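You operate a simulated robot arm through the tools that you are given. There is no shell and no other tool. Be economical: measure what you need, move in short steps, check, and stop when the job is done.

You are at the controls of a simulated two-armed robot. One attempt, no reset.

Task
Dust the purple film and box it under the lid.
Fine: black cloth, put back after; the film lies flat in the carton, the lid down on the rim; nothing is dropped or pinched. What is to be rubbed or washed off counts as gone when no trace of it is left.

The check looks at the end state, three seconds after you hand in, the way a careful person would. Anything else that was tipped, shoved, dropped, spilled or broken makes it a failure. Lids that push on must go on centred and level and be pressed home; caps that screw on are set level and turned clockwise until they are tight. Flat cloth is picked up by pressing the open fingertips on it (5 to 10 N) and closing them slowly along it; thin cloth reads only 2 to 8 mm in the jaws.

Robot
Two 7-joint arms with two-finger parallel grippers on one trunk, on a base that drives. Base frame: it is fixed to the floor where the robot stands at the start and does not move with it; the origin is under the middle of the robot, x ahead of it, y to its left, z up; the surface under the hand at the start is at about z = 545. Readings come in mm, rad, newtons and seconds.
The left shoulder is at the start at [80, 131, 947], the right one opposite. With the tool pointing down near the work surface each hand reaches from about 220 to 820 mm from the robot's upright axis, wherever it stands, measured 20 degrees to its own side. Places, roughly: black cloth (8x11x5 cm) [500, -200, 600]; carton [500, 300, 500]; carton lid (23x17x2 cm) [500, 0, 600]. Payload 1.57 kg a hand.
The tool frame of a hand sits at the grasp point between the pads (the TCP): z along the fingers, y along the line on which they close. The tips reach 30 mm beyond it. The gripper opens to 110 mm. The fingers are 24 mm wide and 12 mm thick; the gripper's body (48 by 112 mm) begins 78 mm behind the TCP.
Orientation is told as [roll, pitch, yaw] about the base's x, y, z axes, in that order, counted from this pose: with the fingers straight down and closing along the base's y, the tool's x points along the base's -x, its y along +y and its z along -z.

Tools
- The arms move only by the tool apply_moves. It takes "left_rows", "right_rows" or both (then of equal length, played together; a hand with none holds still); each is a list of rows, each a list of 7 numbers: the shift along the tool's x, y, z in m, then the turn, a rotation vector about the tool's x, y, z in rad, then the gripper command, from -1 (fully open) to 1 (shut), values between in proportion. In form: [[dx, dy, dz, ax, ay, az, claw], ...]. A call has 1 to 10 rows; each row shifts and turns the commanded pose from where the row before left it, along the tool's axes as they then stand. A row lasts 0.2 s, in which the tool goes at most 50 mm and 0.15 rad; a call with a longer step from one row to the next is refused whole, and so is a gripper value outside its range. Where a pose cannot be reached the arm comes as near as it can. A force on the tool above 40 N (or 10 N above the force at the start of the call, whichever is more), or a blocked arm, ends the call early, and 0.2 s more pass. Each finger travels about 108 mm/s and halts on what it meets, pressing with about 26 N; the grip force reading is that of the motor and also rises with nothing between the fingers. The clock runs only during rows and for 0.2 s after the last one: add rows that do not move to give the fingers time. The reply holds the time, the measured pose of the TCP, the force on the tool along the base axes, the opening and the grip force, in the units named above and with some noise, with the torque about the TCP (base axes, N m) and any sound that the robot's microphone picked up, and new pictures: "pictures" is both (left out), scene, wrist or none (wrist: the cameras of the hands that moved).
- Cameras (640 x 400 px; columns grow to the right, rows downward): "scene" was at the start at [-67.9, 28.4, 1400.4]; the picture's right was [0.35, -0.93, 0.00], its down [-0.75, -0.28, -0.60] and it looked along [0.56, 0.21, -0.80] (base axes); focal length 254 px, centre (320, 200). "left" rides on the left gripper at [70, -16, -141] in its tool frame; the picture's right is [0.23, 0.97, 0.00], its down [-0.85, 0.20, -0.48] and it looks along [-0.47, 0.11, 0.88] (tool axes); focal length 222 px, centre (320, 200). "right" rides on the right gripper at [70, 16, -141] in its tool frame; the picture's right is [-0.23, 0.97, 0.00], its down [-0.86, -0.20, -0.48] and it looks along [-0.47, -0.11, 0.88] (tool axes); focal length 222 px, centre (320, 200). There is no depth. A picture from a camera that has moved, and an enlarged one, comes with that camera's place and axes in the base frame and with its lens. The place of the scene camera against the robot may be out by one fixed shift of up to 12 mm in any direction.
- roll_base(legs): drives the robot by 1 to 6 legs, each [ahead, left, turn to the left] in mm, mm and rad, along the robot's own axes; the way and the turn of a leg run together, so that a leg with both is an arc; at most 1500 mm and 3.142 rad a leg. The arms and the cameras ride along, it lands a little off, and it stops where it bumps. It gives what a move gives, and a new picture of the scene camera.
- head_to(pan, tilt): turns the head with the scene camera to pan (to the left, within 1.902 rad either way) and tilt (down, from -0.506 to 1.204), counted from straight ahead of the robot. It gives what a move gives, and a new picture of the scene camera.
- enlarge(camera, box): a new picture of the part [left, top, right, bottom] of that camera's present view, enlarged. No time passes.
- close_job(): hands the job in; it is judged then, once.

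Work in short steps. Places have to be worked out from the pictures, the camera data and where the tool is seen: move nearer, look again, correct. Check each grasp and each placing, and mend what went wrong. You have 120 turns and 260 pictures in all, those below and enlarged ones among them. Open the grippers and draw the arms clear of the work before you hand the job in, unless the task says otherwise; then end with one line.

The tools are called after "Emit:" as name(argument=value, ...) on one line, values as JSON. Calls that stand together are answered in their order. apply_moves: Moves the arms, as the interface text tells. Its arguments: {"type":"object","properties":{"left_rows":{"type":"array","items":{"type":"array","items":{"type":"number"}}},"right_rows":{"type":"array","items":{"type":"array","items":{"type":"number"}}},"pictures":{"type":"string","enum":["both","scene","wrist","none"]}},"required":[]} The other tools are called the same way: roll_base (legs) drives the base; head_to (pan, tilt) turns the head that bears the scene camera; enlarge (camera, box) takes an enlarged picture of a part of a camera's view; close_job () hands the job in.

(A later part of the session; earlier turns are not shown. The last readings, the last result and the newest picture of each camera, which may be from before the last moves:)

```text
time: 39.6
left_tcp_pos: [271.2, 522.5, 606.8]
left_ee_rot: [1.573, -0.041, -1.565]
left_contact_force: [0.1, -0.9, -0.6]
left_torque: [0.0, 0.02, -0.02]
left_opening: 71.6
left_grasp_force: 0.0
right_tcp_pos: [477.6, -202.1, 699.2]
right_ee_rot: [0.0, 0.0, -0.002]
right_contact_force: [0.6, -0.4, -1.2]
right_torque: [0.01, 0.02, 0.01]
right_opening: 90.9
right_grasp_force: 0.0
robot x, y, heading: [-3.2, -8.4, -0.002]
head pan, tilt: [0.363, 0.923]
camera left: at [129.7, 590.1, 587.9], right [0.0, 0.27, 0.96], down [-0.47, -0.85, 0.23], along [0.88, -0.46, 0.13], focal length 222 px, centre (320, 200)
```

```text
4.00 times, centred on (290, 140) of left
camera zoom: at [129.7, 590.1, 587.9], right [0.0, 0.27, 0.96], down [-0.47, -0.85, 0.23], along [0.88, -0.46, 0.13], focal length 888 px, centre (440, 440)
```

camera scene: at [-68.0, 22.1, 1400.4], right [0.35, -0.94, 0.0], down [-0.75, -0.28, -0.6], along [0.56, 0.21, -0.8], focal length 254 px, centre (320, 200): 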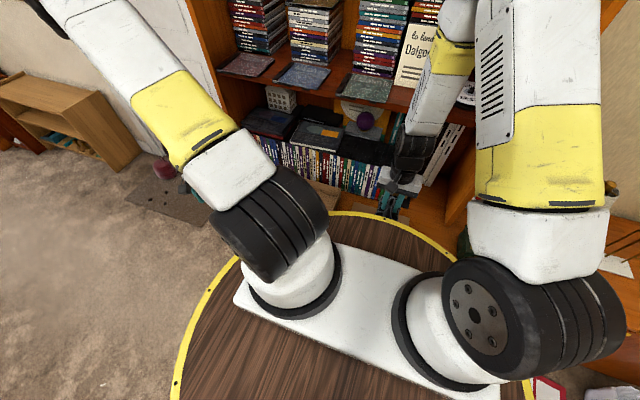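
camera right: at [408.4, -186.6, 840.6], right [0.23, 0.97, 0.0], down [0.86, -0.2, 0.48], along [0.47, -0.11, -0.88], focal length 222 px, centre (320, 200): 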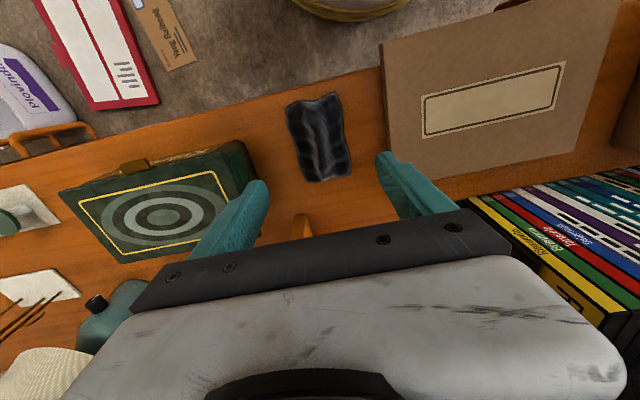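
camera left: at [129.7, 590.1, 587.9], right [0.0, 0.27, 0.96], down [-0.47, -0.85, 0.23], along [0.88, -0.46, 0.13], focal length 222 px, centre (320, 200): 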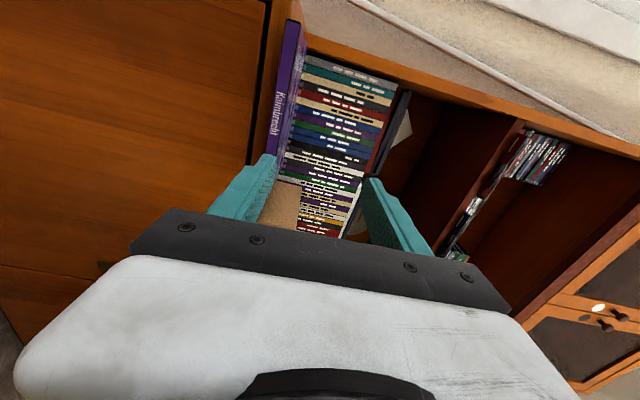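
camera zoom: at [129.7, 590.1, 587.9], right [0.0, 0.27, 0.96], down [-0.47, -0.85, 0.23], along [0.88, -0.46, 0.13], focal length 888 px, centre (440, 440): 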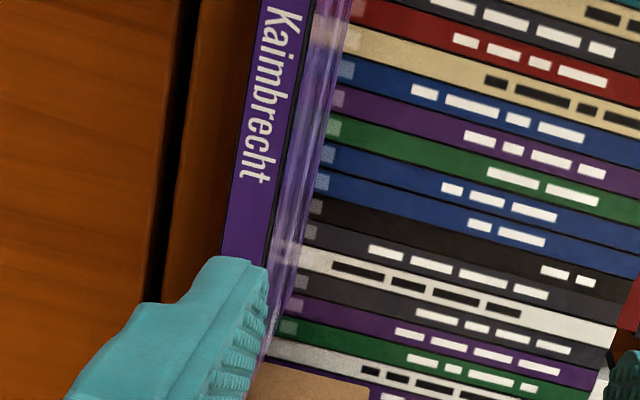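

The film's front edge lies at z 546–560, centre 553. I align the hand at [340, 537, 553], jaw opening ~34 mm.

Emit:
apply_moves(left_rows=[[0.014, 0, 0, 0, 0, 0.04, 0.38], [0, -0.025, 0.01, 0, 0, 0, 0.38], [0, -0.028, 0.02, 0, 0, 0, 0.38], [0, 0, 0.02, 0, 0, 0, 0.38], [0, 0, 0.02, 0, 0, 0, 0.38], [0, 0, 0, 0, 0, 0, 0.38]], pictures="wrist")

Emit:
enlarge(camera="left", box=[200, 60, 440, 210])

```text
time: 41.0
left_tcp_pos: [342.2, 536.0, 552.7]
left_ee_rot: [1.573, -0.002, -1.566]
left_contact_force: [0.8, 0.1, -0.7]
left_torque: [-0.02, -0.02, 0.02]
left_opening: 34.1
left_grasp_force: 0.0
right_tcp_pos: [477.6, -202.4, 699.1]
right_ee_rot: [0.0, 0.0, 0.0]
right_contact_force: [-0.6, 0.3, -0.5]
right_torque: [0.01, -0.01, 0.0]
right_opening: 90.8
right_grasp_force: 0.0
robot x, y, heading: [2.4, -6.4, -0.004]
head pan, tilt: [0.363, 0.923]
camera left: at [201.1, 605.4, 536.2], right [0.0, 0.23, 0.97], down [-0.47, -0.86, 0.2], along [0.88, -0.46, 0.11], focal length 222 px, centre (320, 200)
```

left: 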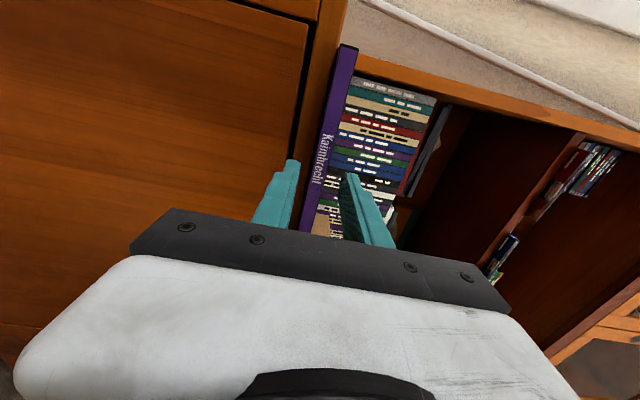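

```text
2.67 times, centred on (320, 135) of left
camera zoom: at [201.1, 605.4, 536.2], right [0.0, 0.23, 0.97], down [-0.47, -0.86, 0.2], along [0.88, -0.46, 0.11], focal length 592 px, centre (320, 373)
```

zoom: 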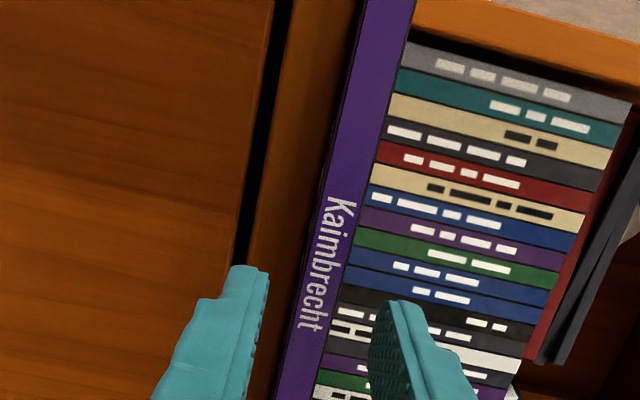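

Jaws straddle the film edge's height well. I advance 33 mm watching force.

Emit:
apply_moves(left_rows=[[0, 0, 0.012, 0, 0, 0, 0.38], [0, 0, 0.008, 0, 0, 0, 0.38], [0, 0, 0.007, 0, 0, 0, 0.38], [0, 0, 0.005, 0, 0, 0, 0.38], [0, 0, 0, 0, 0, 0, 0.38]], pictures="wrist")

Emit:
enlarge(camera="left", box=[200, 60, 440, 210])

```text
time: 42.2
left_tcp_pos: [375.9, 537.1, 550.6]
left_ee_rot: [1.573, -0.002, -1.563]
left_contact_force: [0.5, -0.4, -0.1]
left_torque: [-0.03, 0.0, 0.03]
left_opening: 34.1
left_grasp_force: 0.1
right_tcp_pos: [477.6, -203.0, 698.4]
right_ee_rot: [-0.002, 0.001, 0.0]
right_contact_force: [0.1, -0.6, 0.8]
right_torque: [-0.01, 0.03, -0.03]
right_opening: 90.7
right_grasp_force: 0.0
robot x, y, heading: [-0.8, -3.5, -0.001]
head pan, tilt: [0.363, 0.923]
camera left: at [233.4, 606.7, 535.8], right [0.0, 0.23, 0.97], down [-0.47, -0.86, 0.2], along [0.88, -0.46, 0.11], focal length 222 px, centre (320, 200)
```

left: 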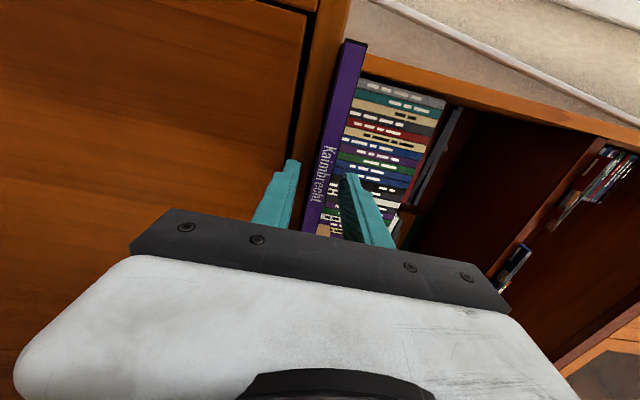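

```text
2.67 times, centred on (320, 135) of left
camera zoom: at [233.4, 606.7, 535.8], right [0.0, 0.23, 0.97], down [-0.47, -0.86, 0.2], along [0.88, -0.46, 0.11], focal length 592 px, centre (320, 373)
```

zoom: 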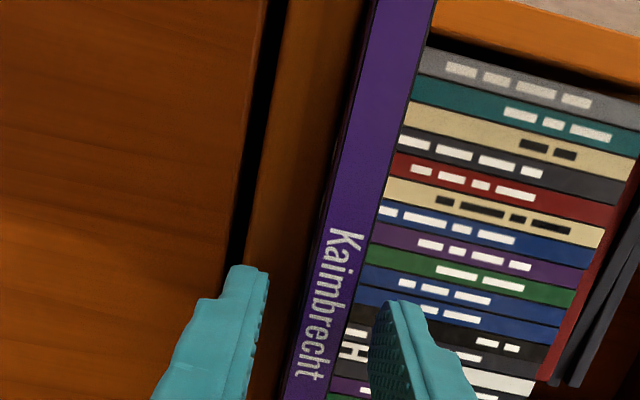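

Tips should now be ~14 mm past the film's front edge. I close slowly.

Emit:
apply_moves(left_rows=[[0, 0.002, 0, 0, 0, 0, 0.5], [0, 0, 0, 0, 0, 0, 0.62], [0, 0, 0, 0, 0, 0, 0.75], [0, 0, 0, 0, 0, 0, 0.9], [0, 0, 0, 0, 0, 0, 1], [0, 0, 0, 0, 0, 0, 1]], pictures="wrist")

```text
time: 43.6
left_tcp_pos: [374.7, 536.9, 553.0]
left_ee_rot: [1.573, -0.003, -1.567]
left_contact_force: [-0.6, 0.6, -1.3]
left_torque: [0.04, 0.07, 0.0]
left_opening: 13.5
left_grasp_force: 26.5
right_tcp_pos: [476.6, -203.2, 698.2]
right_ee_rot: [-0.001, -0.001, 0.0]
right_contact_force: [-0.4, 0.6, 0.4]
right_torque: [0.02, 0.01, -0.01]
right_opening: 90.9
right_grasp_force: 0.1
robot x, y, heading: [1.3, -5.6, -0.001]
head pan, tilt: [0.363, 0.923]
camera left: at [233.4, 606.9, 538.0], right [0.0, 0.23, 0.97], down [-0.47, -0.86, 0.2], along [0.88, -0.46, 0.11], focal length 222 px, centre (320, 200)
```

left: 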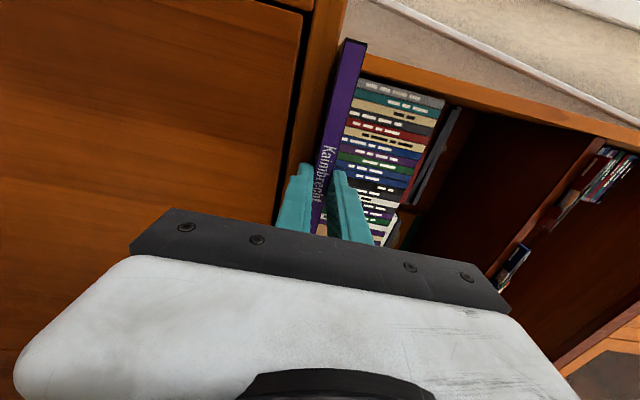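

Gripped at 13.5 mm thickness. I test a small lift of 15 mm and look.

Emit:
apply_moves(left_rows=[[0, 0.005, 0, 0, 0, 0, 1], [0, 0.01, 0, 0, 0, 0, 1], [0, 0.01, 0, 0, 0, 0, 1], [0, 0, 0, 0, 0, 0, 1]], pictures="wrist")

Emit:
enlarge(camera="left", box=[240, 0, 440, 125])

```text
time: 44.6
left_tcp_pos: [374.5, 537.7, 580.0]
left_ee_rot: [1.571, -0.001, -1.565]
left_contact_force: [-0.9, -0.1, -1.2]
left_torque: [0.0, 0.09, 0.01]
left_opening: 13.1
left_grasp_force: 26.1
right_tcp_pos: [477.0, -203.9, 699.9]
right_ee_rot: [0.0, -0.001, 0.0]
right_contact_force: [0.4, 0.2, -0.4]
right_torque: [-0.01, 0.0, -0.01]
right_opening: 90.8
right_grasp_force: 0.1
robot x, y, heading: [-0.2, -4.2, -0.003]
head pan, tilt: [0.363, 0.923]
camera left: at [233.1, 606.4, 563.6], right [0.0, 0.23, 0.97], down [-0.47, -0.86, 0.2], along [0.88, -0.46, 0.11], focal length 222 px, centre (320, 200)
```

left: 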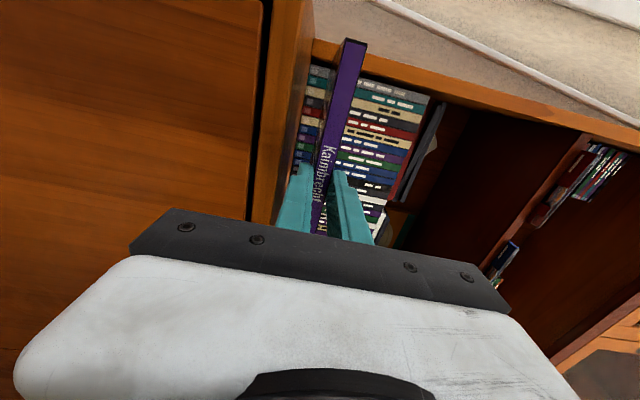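

```text
3.20 times, centred on (340, 62) of left
camera zoom: at [233.1, 606.4, 563.6], right [0.0, 0.23, 0.97], down [-0.47, -0.86, 0.2], along [0.88, -0.46, 0.11], focal length 711 px, centre (256, 640)
```

zoom: 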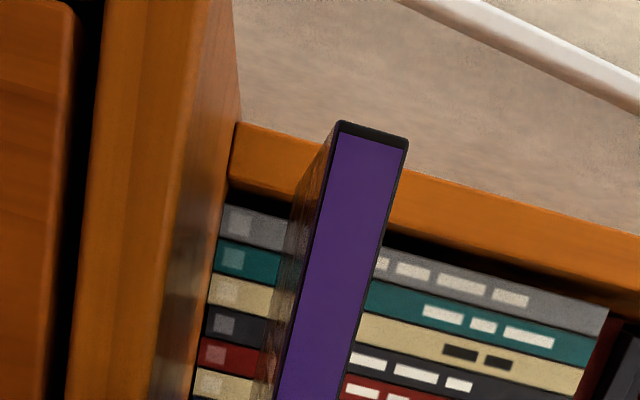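

Film is held flat and lifted. I raise it further while bringing the right hand's camera over the carton to measure it precisely.

Emit:
apply_moves(right_rows=[[0.01, 0.02, -0.04, 0, 0, 0, -0.65], [0.01, 0.03, -0.03, 0, 0, 0, -0.65], [0.01, 0.04, -0.02, 0, 0, 0, -0.65], [0.01, 0.04, -0.02, 0, 0, 0, -0.65], [0.01, 0.045, -0.01, 0, 0, 0, -0.65], [0.01, 0.045, -0.01, 0, 0, 0, -0.65], [0.01, 0.045, -0.01, 0, 0, 0, -0.65], [0.01, 0.045, -0.01, 0, 0, 0, -0.65], [0, 0.03, 0, 0, 0, 0, -0.65], [0, 0, 0, 0, 0, 0, -0.65]], left_rows=[[0, 0.01, 0, 0, 0, 0, 1], [0, 0.01, 0, 0, 0, 0, 1], [0, 0.01, 0, 0, 0, 0, 1], [0, 0.01, 0, 0, 0, 0, 1], [0, 0.01, 0, 0, 0, 0, 1], [0, 0.01, 0, 0, 0, 0, 1], [0, 0.01, 0, 0, 0, 0, 1], [0, 0.01, 0, 0, 0, 0, 1], [0, 0.01, 0, 0, 0, 0, 1], [0, 0, 0, 0, 0, 0, 1]], pictures="wrist")

Emit:
enlarge(camera="right", box=[260, 40, 540, 215])

```text
time: 46.8
left_tcp_pos: [375.4, 537.7, 671.7]
left_ee_rot: [1.572, -0.003, -1.566]
left_contact_force: [-0.2, -0.5, -1.4]
left_torque: [0.04, 0.06, 0.02]
left_opening: 13.3
left_grasp_force: 26.0
right_tcp_pos: [394.5, 136.9, 847.5]
right_ee_rot: [-0.001, -0.001, -0.001]
right_contact_force: [0.1, -0.2, 0.3]
right_torque: [-0.01, -0.01, 0.04]
right_opening: 90.9
right_grasp_force: 0.0
robot x, y, heading: [0.0, -9.8, 0.003]
head pan, tilt: [0.363, 0.923]
camera right: at [325.8, 153.4, 989.5], right [0.23, 0.97, 0.0], down [0.85, -0.2, 0.48], along [0.47, -0.11, -0.88], focal length 222 px, centre (320, 200)
camera left: at [234.0, 606.6, 655.3], right [0.0, 0.23, 0.97], down [-0.47, -0.86, 0.2], along [0.88, -0.46, 0.11], focal length 222 px, centre (320, 200)
```

right: 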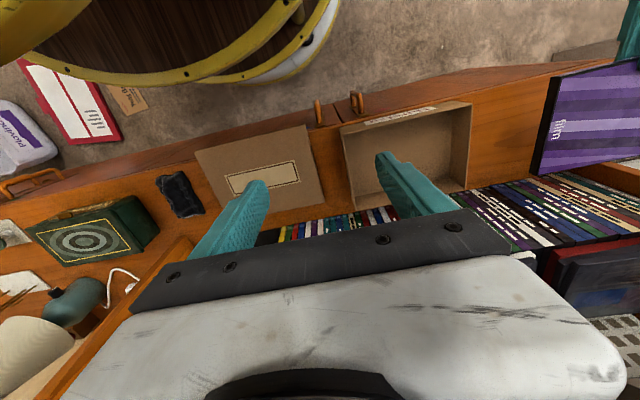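
left: 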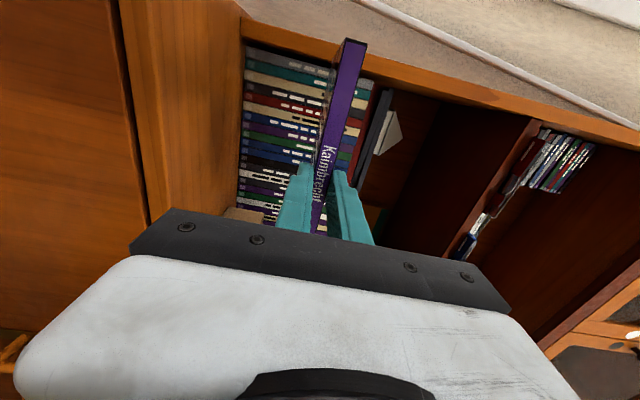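

```text
2.29 times, centred on (400, 128) of right
camera zoom: at [325.8, 153.4, 989.5], right [0.23, 0.97, 0.0], down [0.85, -0.2, 0.48], along [0.47, -0.11, -0.88], focal length 508 px, centre (137, 366)
```

zoom: 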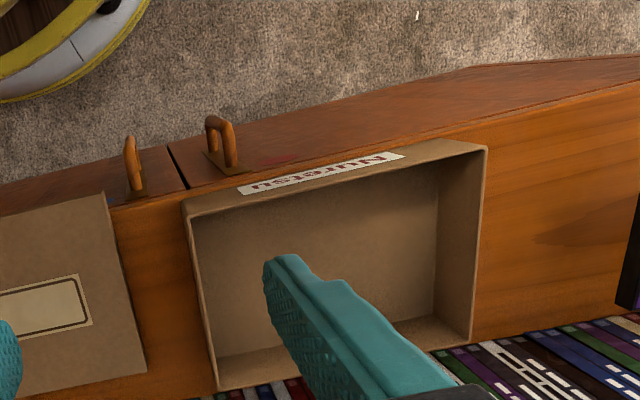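

The film is securely held. Carton measures ≈ x 418–573, y 168–384, rim z≈600, so its centre is [495, 276]. I clear the right hand to the right and carry the film across to y = 276.

Emit:
apply_moves(right_rows=[[0, -0.03, 0, 0, 0, 0, -0.65], [0, -0.045, 0, 0, 0, 0, -0.65], [0, -0.045, 0, 0, 0, 0, -0.65], [0, -0.045, 0, 0, 0, 0, -0.65], [0, -0.045, 0, 0, 0, 0, -0.65], [0, -0.045, 0, 0, 0, 0, -0.65], [0, 0, 0, 0, 0, 0, -0.65], [0, 0, 0, 0, 0, 0, -0.65], [0, 0, 0, 0, 0, 0, -0.65]], left_rows=[[0, 0, 0, 0, 0, 0, 1], [-0.015, 0.005, 0, 0, 0, 0, 1], [-0.035, 0, 0, 0, 0, 0, 1], [-0.04, 0, 0, 0, 0, 0, 1], [-0.04, 0, 0, 0, 0, 0, 1], [-0.04, 0, 0, 0, 0, 0, 1], [-0.04, 0, 0, 0, 0, 0, 1], [-0.035, 0, 0, 0, 0, 0, 1], [-0.015, 0, 0, 0, 0, 0, 1]], pictures="both")

```text
time: 48.8
left_tcp_pos: [375.3, 293.7, 678.3]
left_ee_rot: [1.577, 0.042, -1.57]
left_contact_force: [-1.0, 1.4, -1.4]
left_torque: [0.03, 0.06, -0.01]
left_opening: 13.5
left_grasp_force: 25.7
right_tcp_pos: [394.6, -115.2, 848.8]
right_ee_rot: [-0.003, 0.0, 0.0]
right_contact_force: [-0.3, 0.3, -0.6]
right_torque: [-0.02, 0.02, 0.0]
right_opening: 90.7
right_grasp_force: 0.0
robot x, y, heading: [2.0, -4.5, 0.001]
head pan, tilt: [0.363, 0.923]
camera scene: at [-68.3, 26.3, 1400.3], right [0.35, -0.94, 0.0], down [-0.75, -0.28, -0.6], along [0.56, 0.21, -0.8], focal length 254 px, centre (320, 200)
camera right: at [326.1, -99.0, 990.3], right [0.23, 0.97, 0.0], down [0.85, -0.2, 0.48], along [0.47, -0.11, -0.88], focal length 222 px, centre (320, 200)
camera left: at [235.0, 364.1, 664.2], right [-0.01, 0.19, 0.98], down [-0.48, -0.86, 0.16], along [0.88, -0.47, 0.1], focal length 222 px, centre (320, 200)
```

scene: 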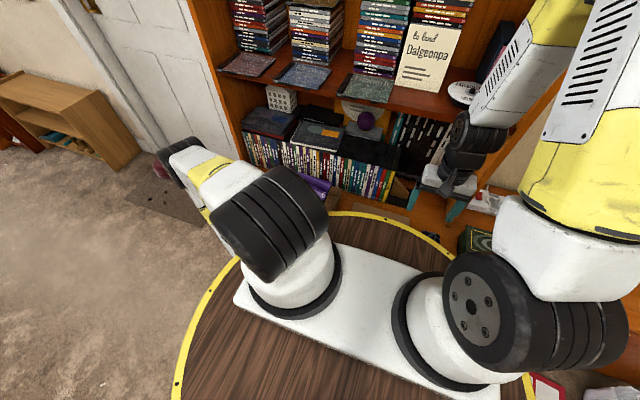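
right: 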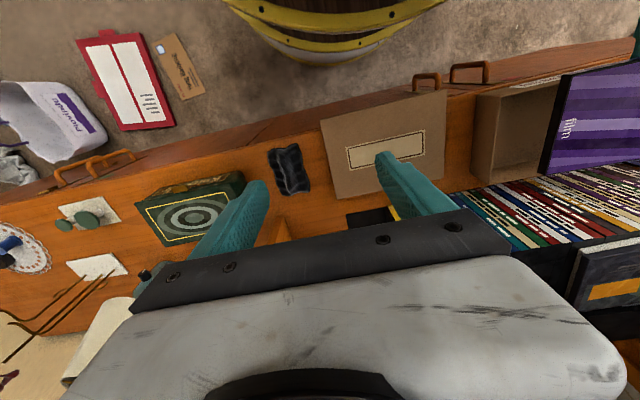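
left: 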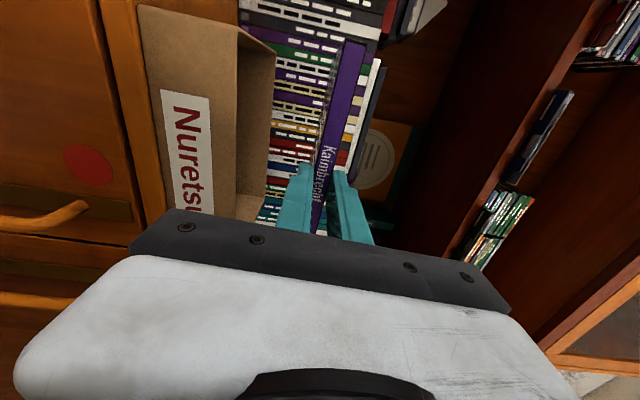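

The wrist view shows film and carton well. I rise, square up, centre y at 276 and tilt the film 30° nose-down.

Emit:
apply_moves(left_rows=[[-0.009, 0.02, 0, 0, 0, -0.042, 1], [-0.008, 0.02, 0, 0, 0, 0, 1], [0, 0, 0, 0.131, 0, 0, 1], [0, 0, 0, 0.131, 0, 0, 1], [0, 0, 0, 0.131, 0, 0, 1], [0, 0, 0, 0.131, 0, 0, 1], [0, 0, 0, 0, 0, 0, 1], [0, 0, 0, 0, 0, 0, 1]], pictures="wrist")

Emit:
enlarge(camera="right", box=[440, 40, 640, 165])

```text
time: 50.6
left_tcp_pos: [374.9, 260.6, 714.6]
left_ee_rot: [1.047, -0.042, -1.565]
left_contact_force: [0.2, 0.3, 0.0]
left_torque: [-0.04, 0.09, -0.01]
left_opening: 13.4
left_grasp_force: 25.9
right_tcp_pos: [396.5, -117.1, 848.1]
right_ee_rot: [0.0, 0.0, -0.001]
right_contact_force: [-0.6, 0.3, -0.3]
right_torque: [0.01, -0.01, -0.02]
right_opening: 90.9
right_grasp_force: 0.1
robot x, y, heading: [0.6, -5.6, -0.002]
head pan, tilt: [0.363, 0.923]
camera left: at [245.2, 333.1, 769.6], right [0.49, 0.27, 0.83], down [-0.31, -0.84, 0.45], along [0.82, -0.48, -0.32], focal length 222 px, centre (320, 200)
```

left: 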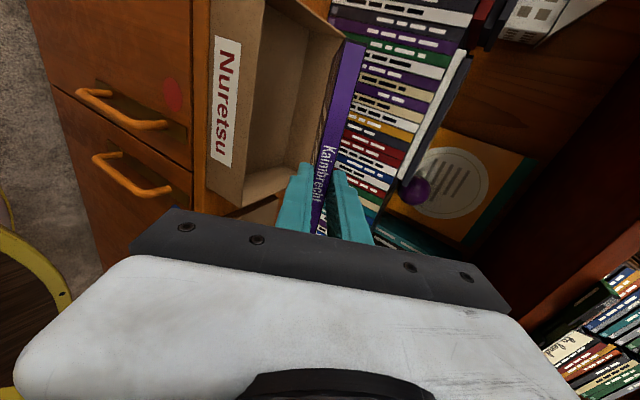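

```text
3.20 times, centred on (540, 102) of right
camera zoom: at [326.4, -101.8, 989.9], right [0.23, 0.97, 0.0], down [0.85, -0.2, 0.48], along [0.47, -0.11, -0.88], focal length 711 px, centre (-384, 512)
```

zoom: 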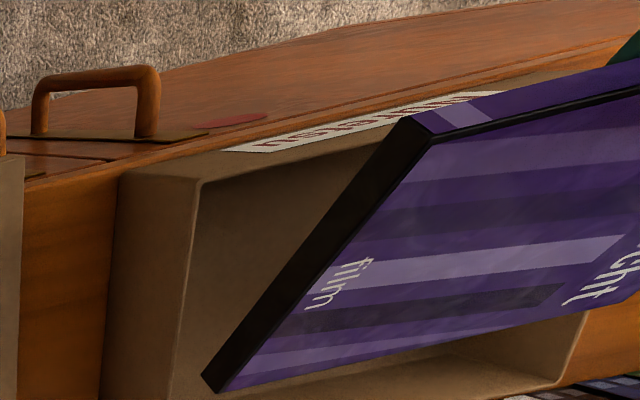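

The film hangs tilted over the carton. I correct y by +15 mm and roll, then move forward to above its landing pose.

Emit:
apply_moves(left_rows=[[0.008, 0.002, 0.013, 0, 0, 0.021, 1], [0.007, 0.002, 0.013, 0, 0, 0.021, 1], [0, 0.002, 0.013, 0, 0, 0, 1], [0, 0.002, 0.013, 0, 0, 0, 1], [0, 0, 0.012, 0, 0, 0, 1], [0, 0, 0, 0, 0, 0, 1], [0, 0, 0, 0, 0, 0, 1]], pictures="wrist")

Emit:
enlarge(camera="right", box=[440, 40, 640, 165])

```text
time: 52.2
left_tcp_pos: [435.1, 275.5, 689.1]
left_ee_rot: [1.049, -0.006, -1.585]
left_contact_force: [0.2, -0.6, -1.3]
left_torque: [-0.04, 0.06, 0.04]
left_opening: 13.3
left_grasp_force: 26.1
right_tcp_pos: [395.4, -117.5, 848.7]
right_ee_rot: [-0.001, 0.002, -0.001]
right_contact_force: [0.2, -0.3, 0.4]
right_torque: [0.03, 0.02, 0.01]
right_opening: 91.0
right_grasp_force: 0.0
robot x, y, heading: [0.7, -6.8, 0.002]
head pan, tilt: [0.363, 0.923]
camera left: at [306.8, 347.5, 746.4], right [0.49, 0.23, 0.84], down [-0.33, -0.85, 0.42], along [0.81, -0.48, -0.34], focal length 222 px, centre (320, 200)
```

left: 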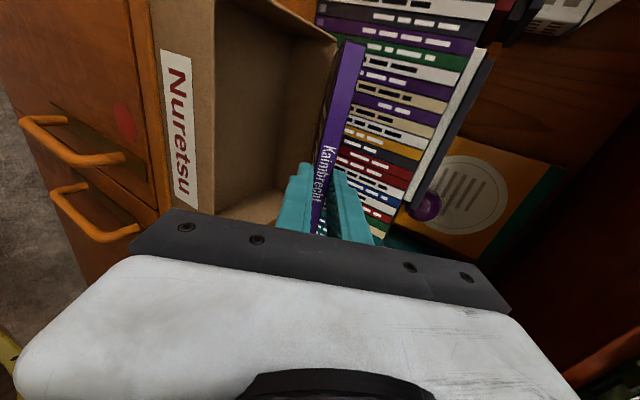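

```text
3.20 times, centred on (540, 102) of right
camera zoom: at [326.4, -101.8, 989.9], right [0.23, 0.97, 0.0], down [0.85, -0.2, 0.48], along [0.47, -0.11, -0.88], focal length 711 px, centre (-384, 512)
```

zoom: 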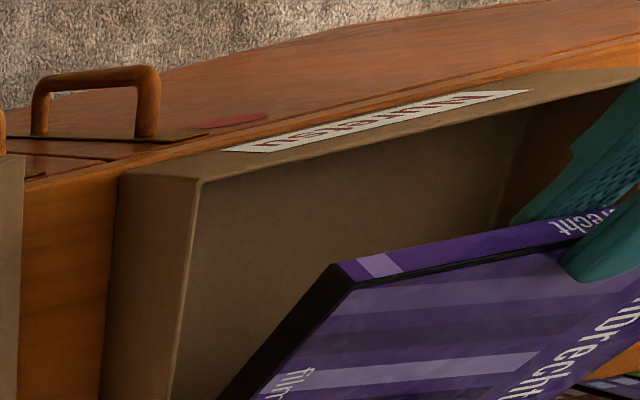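

Measurements put the film ~6 mm too far right in the carton; I shift +6 mm, fix the small yaw, and lower 40 mm.

Emit:
apply_moves(left_rows=[[0.006, 0, 0, 0, 0.013, -0.0075, 1], [0, -0.0115, 0.0067, 0, 0, 0, 1], [0, -0.0115, 0.0067, 0, 0, 0, 1], [0, -0.0115, 0.0067, 0, 0, 0, 1], [0, 0, 0, 0, 0, 0, 1], [0, 0, 0, 0, 0, 0, 1]], pictures="wrist")

Emit:
enlarge(camera="left", box=[120, 0, 440, 200])

Emit:
enlarge(camera="right", box=[440, 40, 640, 165])

```text
time: 53.6
left_tcp_pos: [436.6, 281.3, 651.0]
left_ee_rot: [1.051, -0.007, -1.571]
left_contact_force: [0.3, -0.4, -0.4]
left_torque: [0.0, 0.07, -0.03]
left_opening: 13.5
left_grasp_force: 26.1
right_tcp_pos: [395.2, -116.5, 847.9]
right_ee_rot: [0.001, 0.001, 0.001]
right_contact_force: [-0.6, 0.1, 0.5]
right_torque: [0.01, -0.01, 0.02]
right_opening: 90.9
right_grasp_force: 0.0
robot x, y, heading: [-1.7, -6.7, -0.004]
head pan, tilt: [0.363, 0.923]
camera left: at [306.6, 352.0, 707.1], right [0.49, 0.23, 0.84], down [-0.32, -0.85, 0.42], along [0.82, -0.47, -0.34], focal length 222 px, centre (320, 200)
```

left: 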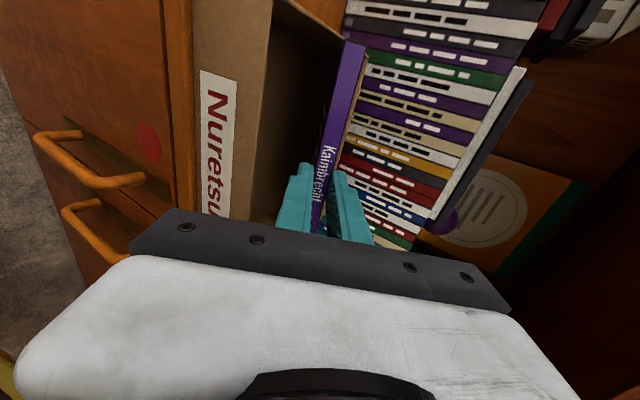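

```text
2.00 times, centred on (280, 100) of left
camera zoom: at [306.6, 352.0, 707.1], right [0.49, 0.23, 0.84], down [-0.32, -0.85, 0.42], along [0.82, -0.47, -0.34], focal length 444 px, centre (400, 400)
```

zoom: 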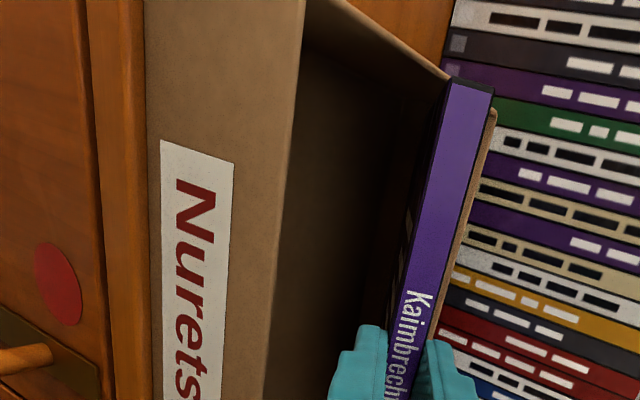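

```text
3.20 times, centred on (540, 102) of right
camera zoom: at [326.4, -101.8, 989.8], right [0.23, 0.97, 0.0], down [0.85, -0.2, 0.48], along [0.47, -0.11, -0.88], focal length 711 px, centre (-384, 512)
```

zoom: 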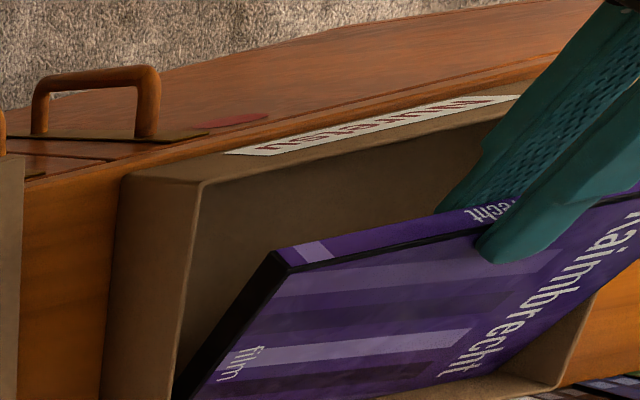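

Film spans y 183–374 inside the carton's ~173–383: centred. I lower the last ~20 mm in small steps to feel the carton floor.

Emit:
apply_moves(left_rows=[[0, -0.0061, 0.0035, 0, 0, 0, 1], [0, -0.0052, 0.003, 0, 0, 0, 1], [0, -0.0035, 0.002, 0, 0, 0, 1], [0, 0, 0, 0, 0, 0, 1], [0, 0, 0, 0, 0, 0, 1]], pictures="wrist")

Emit:
enlarge(camera="left", box=[120, 0, 440, 200])

Emit:
enlarge(camera="right", box=[440, 40, 640, 165])

```text
time: 54.8
left_tcp_pos: [436.7, 281.8, 634.3]
left_ee_rot: [1.049, -0.007, -1.571]
left_contact_force: [-0.4, 0.0, 0.2]
left_torque: [-0.01, 0.07, -0.03]
left_opening: 13.0
left_grasp_force: 26.5
right_tcp_pos: [394.4, -118.0, 847.6]
right_ee_rot: [0.0, 0.001, -0.002]
right_contact_force: [0.1, -0.3, -0.9]
right_torque: [-0.01, -0.02, -0.05]
right_opening: 90.5
right_grasp_force: 0.0
robot x, y, heading: [-0.5, -7.9, 0.001]
head pan, tilt: [0.363, 0.923]
camera left: at [306.3, 351.8, 690.1], right [0.49, 0.23, 0.84], down [-0.32, -0.85, 0.42], along [0.82, -0.47, -0.34], focal length 222 px, centre (320, 200)
```

left: 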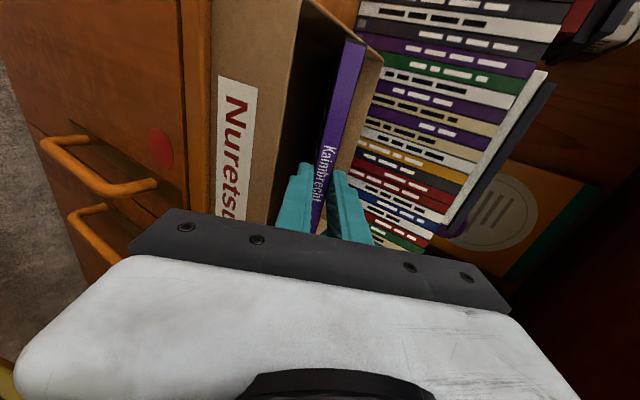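

```text
2.00 times, centred on (280, 100) of left
camera zoom: at [306.3, 351.8, 690.1], right [0.49, 0.23, 0.84], down [-0.32, -0.85, 0.42], along [0.82, -0.47, -0.34], focal length 444 px, centre (400, 400)
```

zoom: 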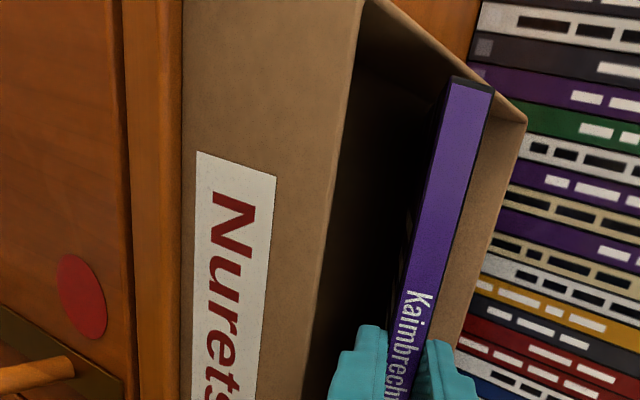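

```text
3.20 times, centred on (540, 102) of right
camera zoom: at [326.4, -101.8, 989.9], right [0.23, 0.97, 0.0], down [0.85, -0.2, 0.48], along [0.47, -0.11, -0.88], focal length 711 px, centre (-384, 512)
```

zoom: 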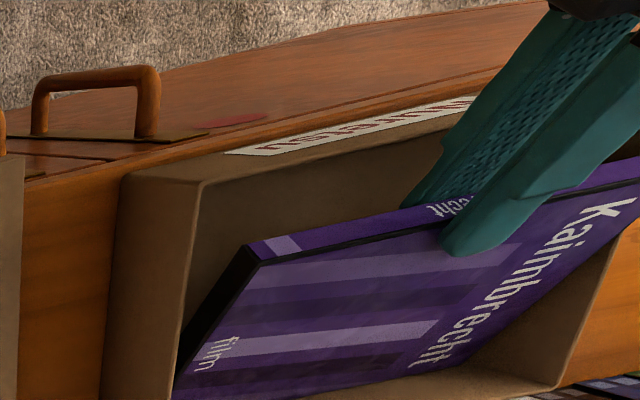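

Still no contact; a few more millimetres.

Emit:
apply_moves(left_rows=[[0, -0.0026, 0.0015, 0, 0, 0, 1], [0, -0.0017, 0.001, 0, 0, 0, 1], [0, 0, 0, 0, 0, 0, 1]], pictures="none")

```text
time: 55.6
left_tcp_pos: [436.1, 280.5, 629.5]
left_ee_rot: [1.049, -0.006, -1.57]
left_contact_force: [-1.1, -0.1, 0.8]
left_torque: [0.25, -0.16, 0.1]
left_opening: 13.3
left_grasp_force: 26.2
right_tcp_pos: [395.9, -117.2, 848.5]
right_ee_rot: [0.001, 0.0, -0.001]
right_contact_force: [-0.2, -0.6, -0.2]
right_torque: [0.02, -0.03, 0.03]
right_opening: 90.7
right_grasp_force: 0.0
robot x, y, heading: [1.7, -5.7, -0.003]
head pan, tilt: [0.363, 0.923]
```

Torque change shows the film's far edge is touching the carton floor. I open the jaws just ~5 mm so it rests on the lower finger, then check.

Emit:
apply_moves(left_rows=[[0, 0, 0, 0, 0, 0, 0.72], [0, 0, 0, 0, 0, 0, 0.68], [0, 0, 0, 0, 0, 0, 0.66], [0, 0, 0, 0, 0, 0, 0.66]], pictures="wrist")

Emit:
enlarge(camera="right", box=[440, 40, 640, 165])

```text
time: 56.6
left_tcp_pos: [437.3, 280.6, 628.1]
left_ee_rot: [1.048, -0.006, -1.57]
left_contact_force: [0.1, 0.3, -0.1]
left_torque: [0.03, 0.01, 0.01]
left_opening: 19.1
left_grasp_force: 0.1
right_tcp_pos: [395.0, -117.9, 847.9]
right_ee_rot: [-0.001, 0.001, 0.002]
right_contact_force: [-0.9, -0.4, 0.9]
right_torque: [0.02, -0.03, 0.03]
right_opening: 90.7
right_grasp_force: 0.0
robot x, y, heading: [1.9, -6.0, -0.0]
head pan, tilt: [0.363, 0.923]
camera left: at [306.1, 351.1, 685.4], right [0.49, 0.23, 0.84], down [-0.32, -0.85, 0.42], along [0.82, -0.47, -0.34], focal length 222 px, centre (320, 200)
```

left: 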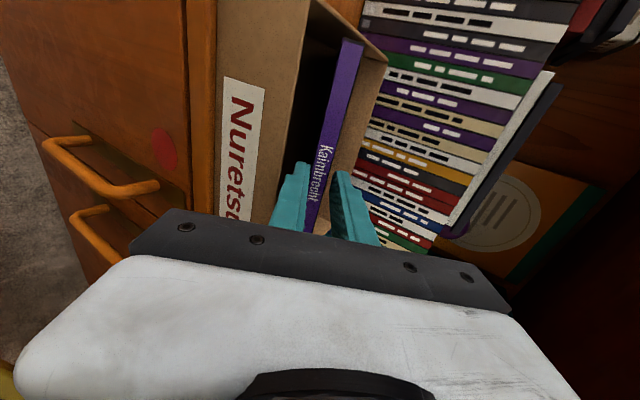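

```text
3.20 times, centred on (540, 102) of right
camera zoom: at [326.4, -101.8, 989.8], right [0.23, 0.97, 0.0], down [0.85, -0.2, 0.48], along [0.47, -0.11, -0.88], focal length 711 px, centre (-384, 512)
```

zoom: 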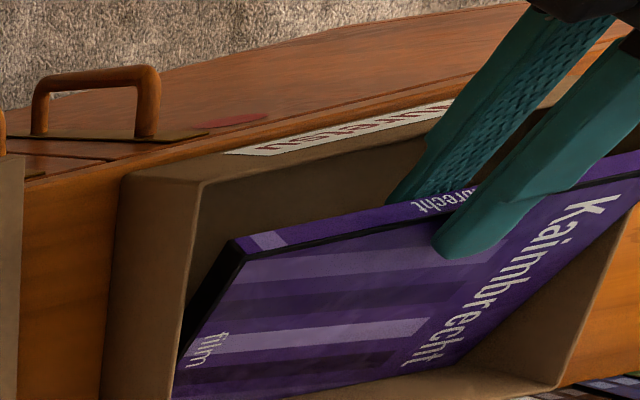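

Film rests on the lower finger and carton floor. I lower another 4 mm then draw the hand back along the fingers so the film settles flat.

Emit:
apply_moves(left_rows=[[0, -0.0035, 0.002, 0, 0, 0, 0.66], [0, 0, 0, 0, 0, 0, 0.66], [0, 0, -0.012, 0, 0, 0, 0.66], [0, 0, -0.02, 0, 0, 0, 0.66], [0, 0, -0.03, 0, 0, 0, 0.66], [0, 0, -0.03, 0, 0, 0, 0.66], [0, 0, 0, 0, 0, 0, 0.66]], pictures="wrist")

Emit:
enlarge(camera="right", box=[440, 40, 640, 165])

```text
time: 58.2
left_tcp_pos: [354.5, 282.0, 670.5]
left_ee_rot: [1.047, -0.006, -1.572]
left_contact_force: [1.0, -0.1, 0.4]
left_torque: [0.0, 0.05, -0.02]
left_opening: 18.6
left_grasp_force: 0.1
right_tcp_pos: [394.8, -116.6, 848.9]
right_ee_rot: [-0.001, -0.001, -0.001]
right_contact_force: [1.0, -0.7, 0.2]
right_torque: [0.01, 0.0, 0.01]
right_opening: 90.7
right_grasp_force: 0.0
robot x, y, heading: [-0.4, -8.5, 0.002]
head pan, tilt: [0.363, 0.923]
camera left: at [224.2, 352.3, 726.5], right [0.49, 0.23, 0.84], down [-0.32, -0.85, 0.42], along [0.82, -0.47, -0.34], focal length 222 px, centre (320, 200)
```

left: 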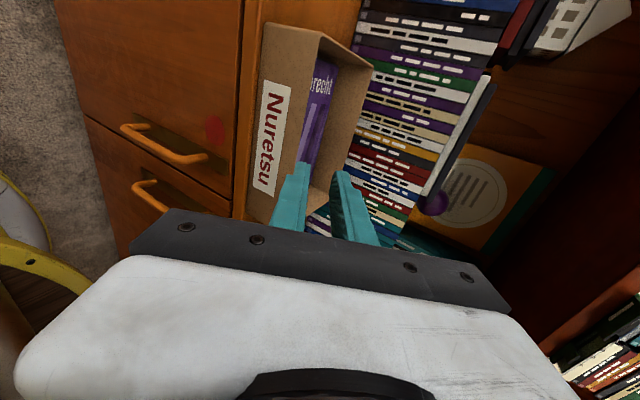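

```text
3.20 times, centred on (540, 102) of right
camera zoom: at [326.4, -101.8, 989.8], right [0.23, 0.97, 0.0], down [0.85, -0.2, 0.48], along [0.47, -0.11, -0.88], focal length 711 px, centre (-384, 512)
```

zoom: 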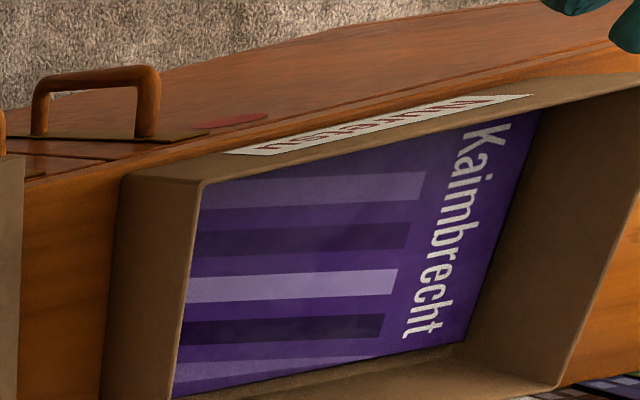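

The film lies flat in the carton. The lid is hollow and wider than the jaws, so I'll squeeze it between both hands from its ends (±y). I turn both hands to point down with jaws closing along x.

Emit:
apply_moves(left_rows=[[0, 0.026, -0.015, 0, 0, 0, 0.66], [0, 0.026, -0.015, 0, 0, 0, 0.2], [0, 0, 0, 0.15, 0, 0, 0.2], [0, 0, 0, 0.15, 0, 0, 0.2], [0, 0, 0, 0.15, 0, 0, 0.2], [0, 0, 0, 0.15, 0, 0, 0.2], [0, 0, 0, 0.15, 0, 0, 0.2], [0, 0, 0, 0.15, 0, 0, 0.2], [0, 0, 0, 0.147, 0, 0, 0.2], [0, 0, 0, 0, 0, 0, 0.2]], right_rows=[[0, -0.02, 0, 0, 0, -0.15, -0.2], [0, 0, 0, 0, 0, -0.15, 0.2], [0, 0, 0, 0, 0, -0.15, 0.2], [0, 0, 0, 0, 0, -0.15, 0.2], [0, 0, 0, 0, 0, -0.15, 0.2], [0, 0, 0, 0, 0, -0.15, 0.2], [0, 0, 0, 0, 0, -0.15, 0.2], [0, 0, 0, 0, 0, -0.15, 0.2], [0, 0, 0, 0, 0, -0.15, 0.2], [0, 0, 0, 0, 0, -0.15, 0.2]], pictures="both")

```text
time: 60.4
left_tcp_pos: [368.4, 299.7, 703.8]
left_ee_rot: [0.002, -0.007, -1.57]
left_contact_force: [0.3, -0.2, -0.4]
left_torque: [-0.01, -0.02, 0.01]
left_opening: 43.8
left_grasp_force: 0.1
left hand out of reach, approached as far as the arm can: row 2, 3, 4
right_tcp_pos: [394.8, -136.9, 848.5]
right_ee_rot: [0.0, 0.0, 1.502]
right_contact_force: [-0.6, 0.1, 0.8]
right_torque: [0.0, 0.0, 0.01]
right_opening: 43.8
right_grasp_force: 0.0
robot x, y, heading: [-0.5, -5.0, -0.007]
head pan, tilt: [0.363, 0.923]
camera scene: at [-68.0, 22.0, 1400.4], right [0.35, -0.94, 0.0], down [-0.75, -0.28, -0.6], along [0.56, 0.21, -0.8], focal length 254 px, centre (320, 200)
camera right: at [375.3, -206.7, 989.7], right [-0.96, 0.29, 0.0], down [0.26, 0.84, 0.48], along [0.14, 0.46, -0.88], focal length 222 px, centre (320, 200)
camera left: at [351.4, 370.6, 845.2], right [0.97, 0.23, 0.0], down [0.2, -0.85, 0.48], along [0.11, -0.47, -0.87], focal length 222 px, centre (320, 200)
```

scene: 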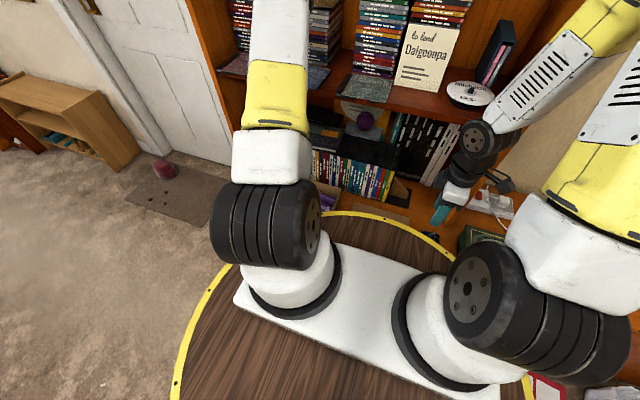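
right: 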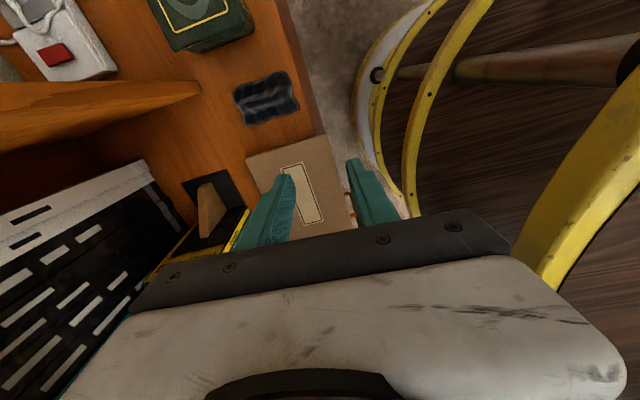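
left: 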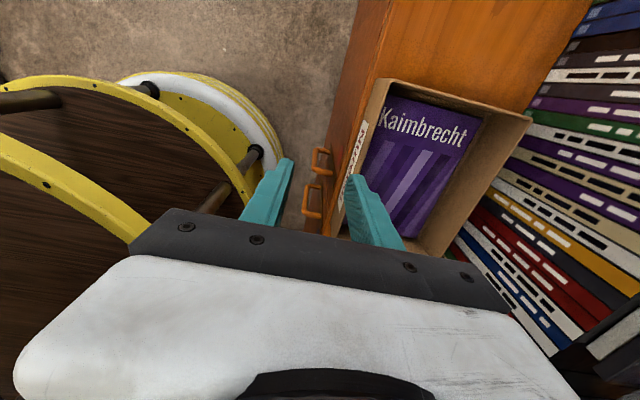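

Both hands are turned. I zoom on the film in the carton, and measure the carton from this view.

Emit:
enlarge(camera="left", box=[310, 60, 550, 210])

Emit:
roll_base(legs=[[0, 140, 0]])

```text
2.67 times, centred on (430, 135) of left
camera zoom: at [351.4, 370.6, 845.2], right [0.97, 0.23, 0.0], down [0.2, -0.85, 0.48], along [0.11, -0.47, -0.87], focal length 592 px, centre (27, 373)
```

zoom: 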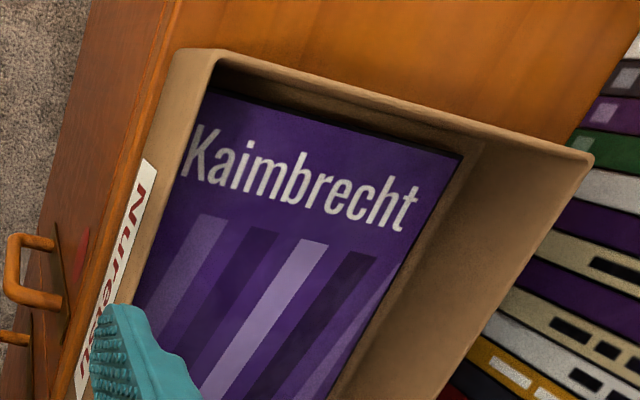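

```text
time: 61.7
left_tcp_pos: [367.4, 442.7, 704.8]
left_ee_rot: [0.001, -0.006, -1.567]
left_contact_force: [0.2, -0.8, -0.6]
left_torque: [-0.02, -0.02, -0.03]
left_opening: 43.8
left_grasp_force: 0.0
right_tcp_pos: [395.3, 5.0, 847.4]
right_ee_rot: [0.0, 0.001, 1.502]
right_contact_force: [0.2, 0.3, 0.4]
right_torque: [0.02, 0.0, -0.01]
right_opening: 44.0
right_grasp_force: 0.2
robot x, y, heading: [-2.2, 134.2, 0.004]
head pan, tilt: [0.363, 0.923]
camera scene: at [-68.1, 163.8, 1400.4], right [0.36, -0.93, 0.0], down [-0.74, -0.28, -0.6], along [0.56, 0.22, -0.8], focal length 254 px, centre (320, 200)
```

scene: 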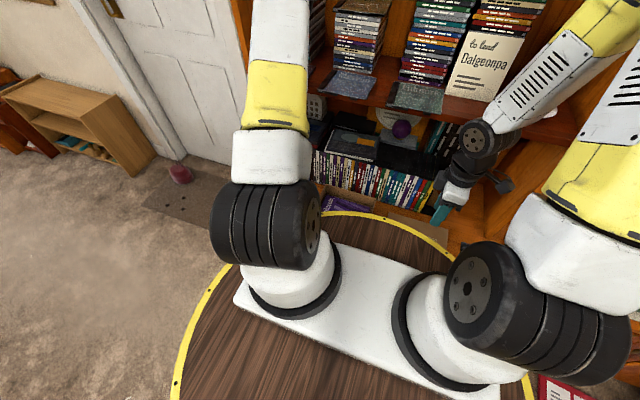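

Base moved. I take views from both wrist cameras to refine lid and carton positions.

Emit:
enlarge(camera="left", box=[240, 60, 640, 310])

Emit:
enlarge(camera="right", box=[160, 0, 480, 200])

```text
1.60 times, centred on (440, 185) of left
camera zoom: at [350.0, 513.6, 845.1], right [0.97, 0.23, 0.0], down [0.2, -0.85, 0.49], along [0.11, -0.47, -0.87], focal length 355 px, centre (128, 224)
```

zoom: 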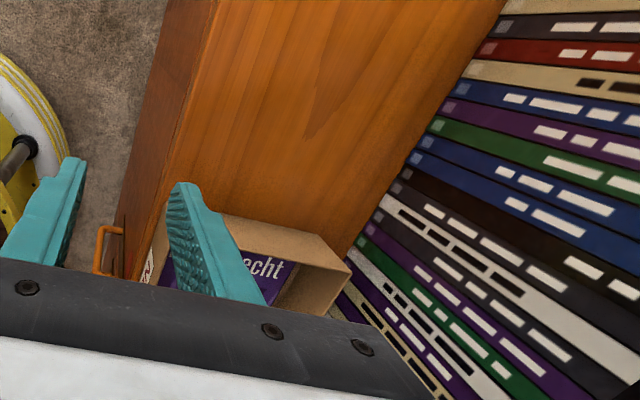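

```text
2.00 times, centred on (320, 100) of right
camera zoom: at [375.6, -63.6, 989.6], right [-0.96, 0.29, 0.0], down [0.26, 0.84, 0.48], along [0.14, 0.46, -0.88], focal length 444 px, centre (320, 400)
```

zoom: 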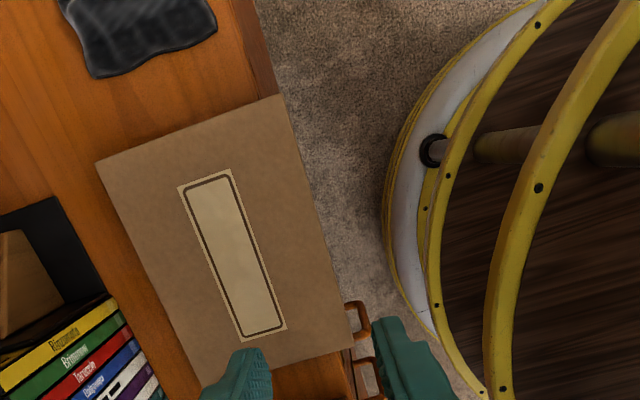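

Lid spans x 391–557, y −114…115; carton x 417–573, y 170–383 (centre [495, 276.5]). I move both hands above the lid's two ends, jaws 80 mm wide along x.

Emit:
apply_moves(left_rows=[[-0.038, 0.0134, 0, 0, 0, 0, -0.2], [-0.038, 0.0134, 0, 0, 0, 0, -0.45], [-0.038, 0.0134, 0, 0, 0, 0, -0.45], [-0.038, 0.0134, 0, 0, 0, 0, -0.45], [-0.038, 0.0134, 0, 0, 0, 0, -0.45], [-0.038, 0.0134, 0, 0, 0, 0, -0.45], [-0.038, 0.0134, 0, 0, 0, 0, -0.45], [-0.038, 0.0134, 0, 0, 0, 0, -0.45], [0, 0, 0, 0, 0, 0, -0.45]], right_rows=[[0, 0, 0, 0, 0, -0.069, -0.2], [0.0238, -0.0132, 0.0245, 0, 0, 0, -0.45], [0.0238, -0.0132, 0.0245, 0, 0, 0, -0.45], [0.0238, -0.0132, 0.0245, 0, 0, 0, -0.45], [0.0238, -0.0132, 0.0245, 0, 0, 0, -0.45], [0.0238, -0.0132, 0.0245, 0, 0, 0, -0.45], [0.0238, -0.0132, 0.0245, 0, 0, 0, -0.45], [0, 0, 0, 0, 0, 0, -0.45], [0, 0, 0, 0, 0, 0, -0.45]], pictures="wrist")

```text
time: 63.7
left_tcp_pos: [474.5, 138.1, 704.7]
left_ee_rot: [0.001, -0.008, -1.567]
left_contact_force: [-0.6, 0.3, 0.4]
left_torque: [0.01, -0.01, 0.0]
left_opening: 79.8
left_grasp_force: 0.0
right_tcp_pos: [473.5, -136.4, 700.4]
right_ee_rot: [0.0, 0.0, 1.57]
right_contact_force: [0.5, -0.6, 1.0]
right_torque: [-0.02, 0.01, -0.01]
right_opening: 79.5
right_grasp_force: 0.0
robot x, y, heading: [0.7, 136.7, -0.001]
head pan, tilt: [0.363, 0.923]
camera right: at [458.2, -207.1, 842.4], right [-0.97, 0.23, 0.0], down [0.2, 0.85, 0.48], along [0.11, 0.47, -0.88], focal length 222 px, centre (320, 200)
camera left: at [457.0, 209.6, 847.0], right [0.97, 0.23, 0.0], down [0.2, -0.85, 0.49], along [0.11, -0.47, -0.87], focal length 222 px, centre (320, 200)
```

right: 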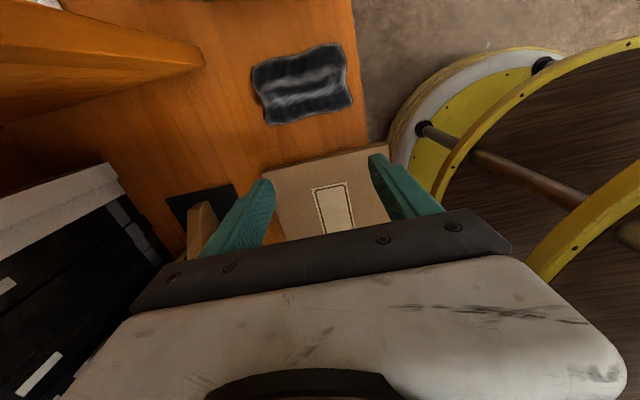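
left: 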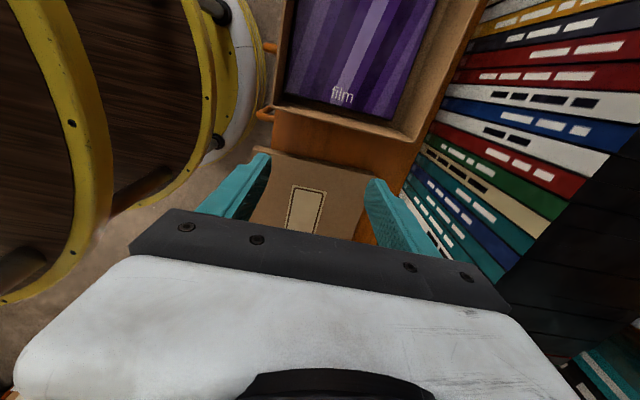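

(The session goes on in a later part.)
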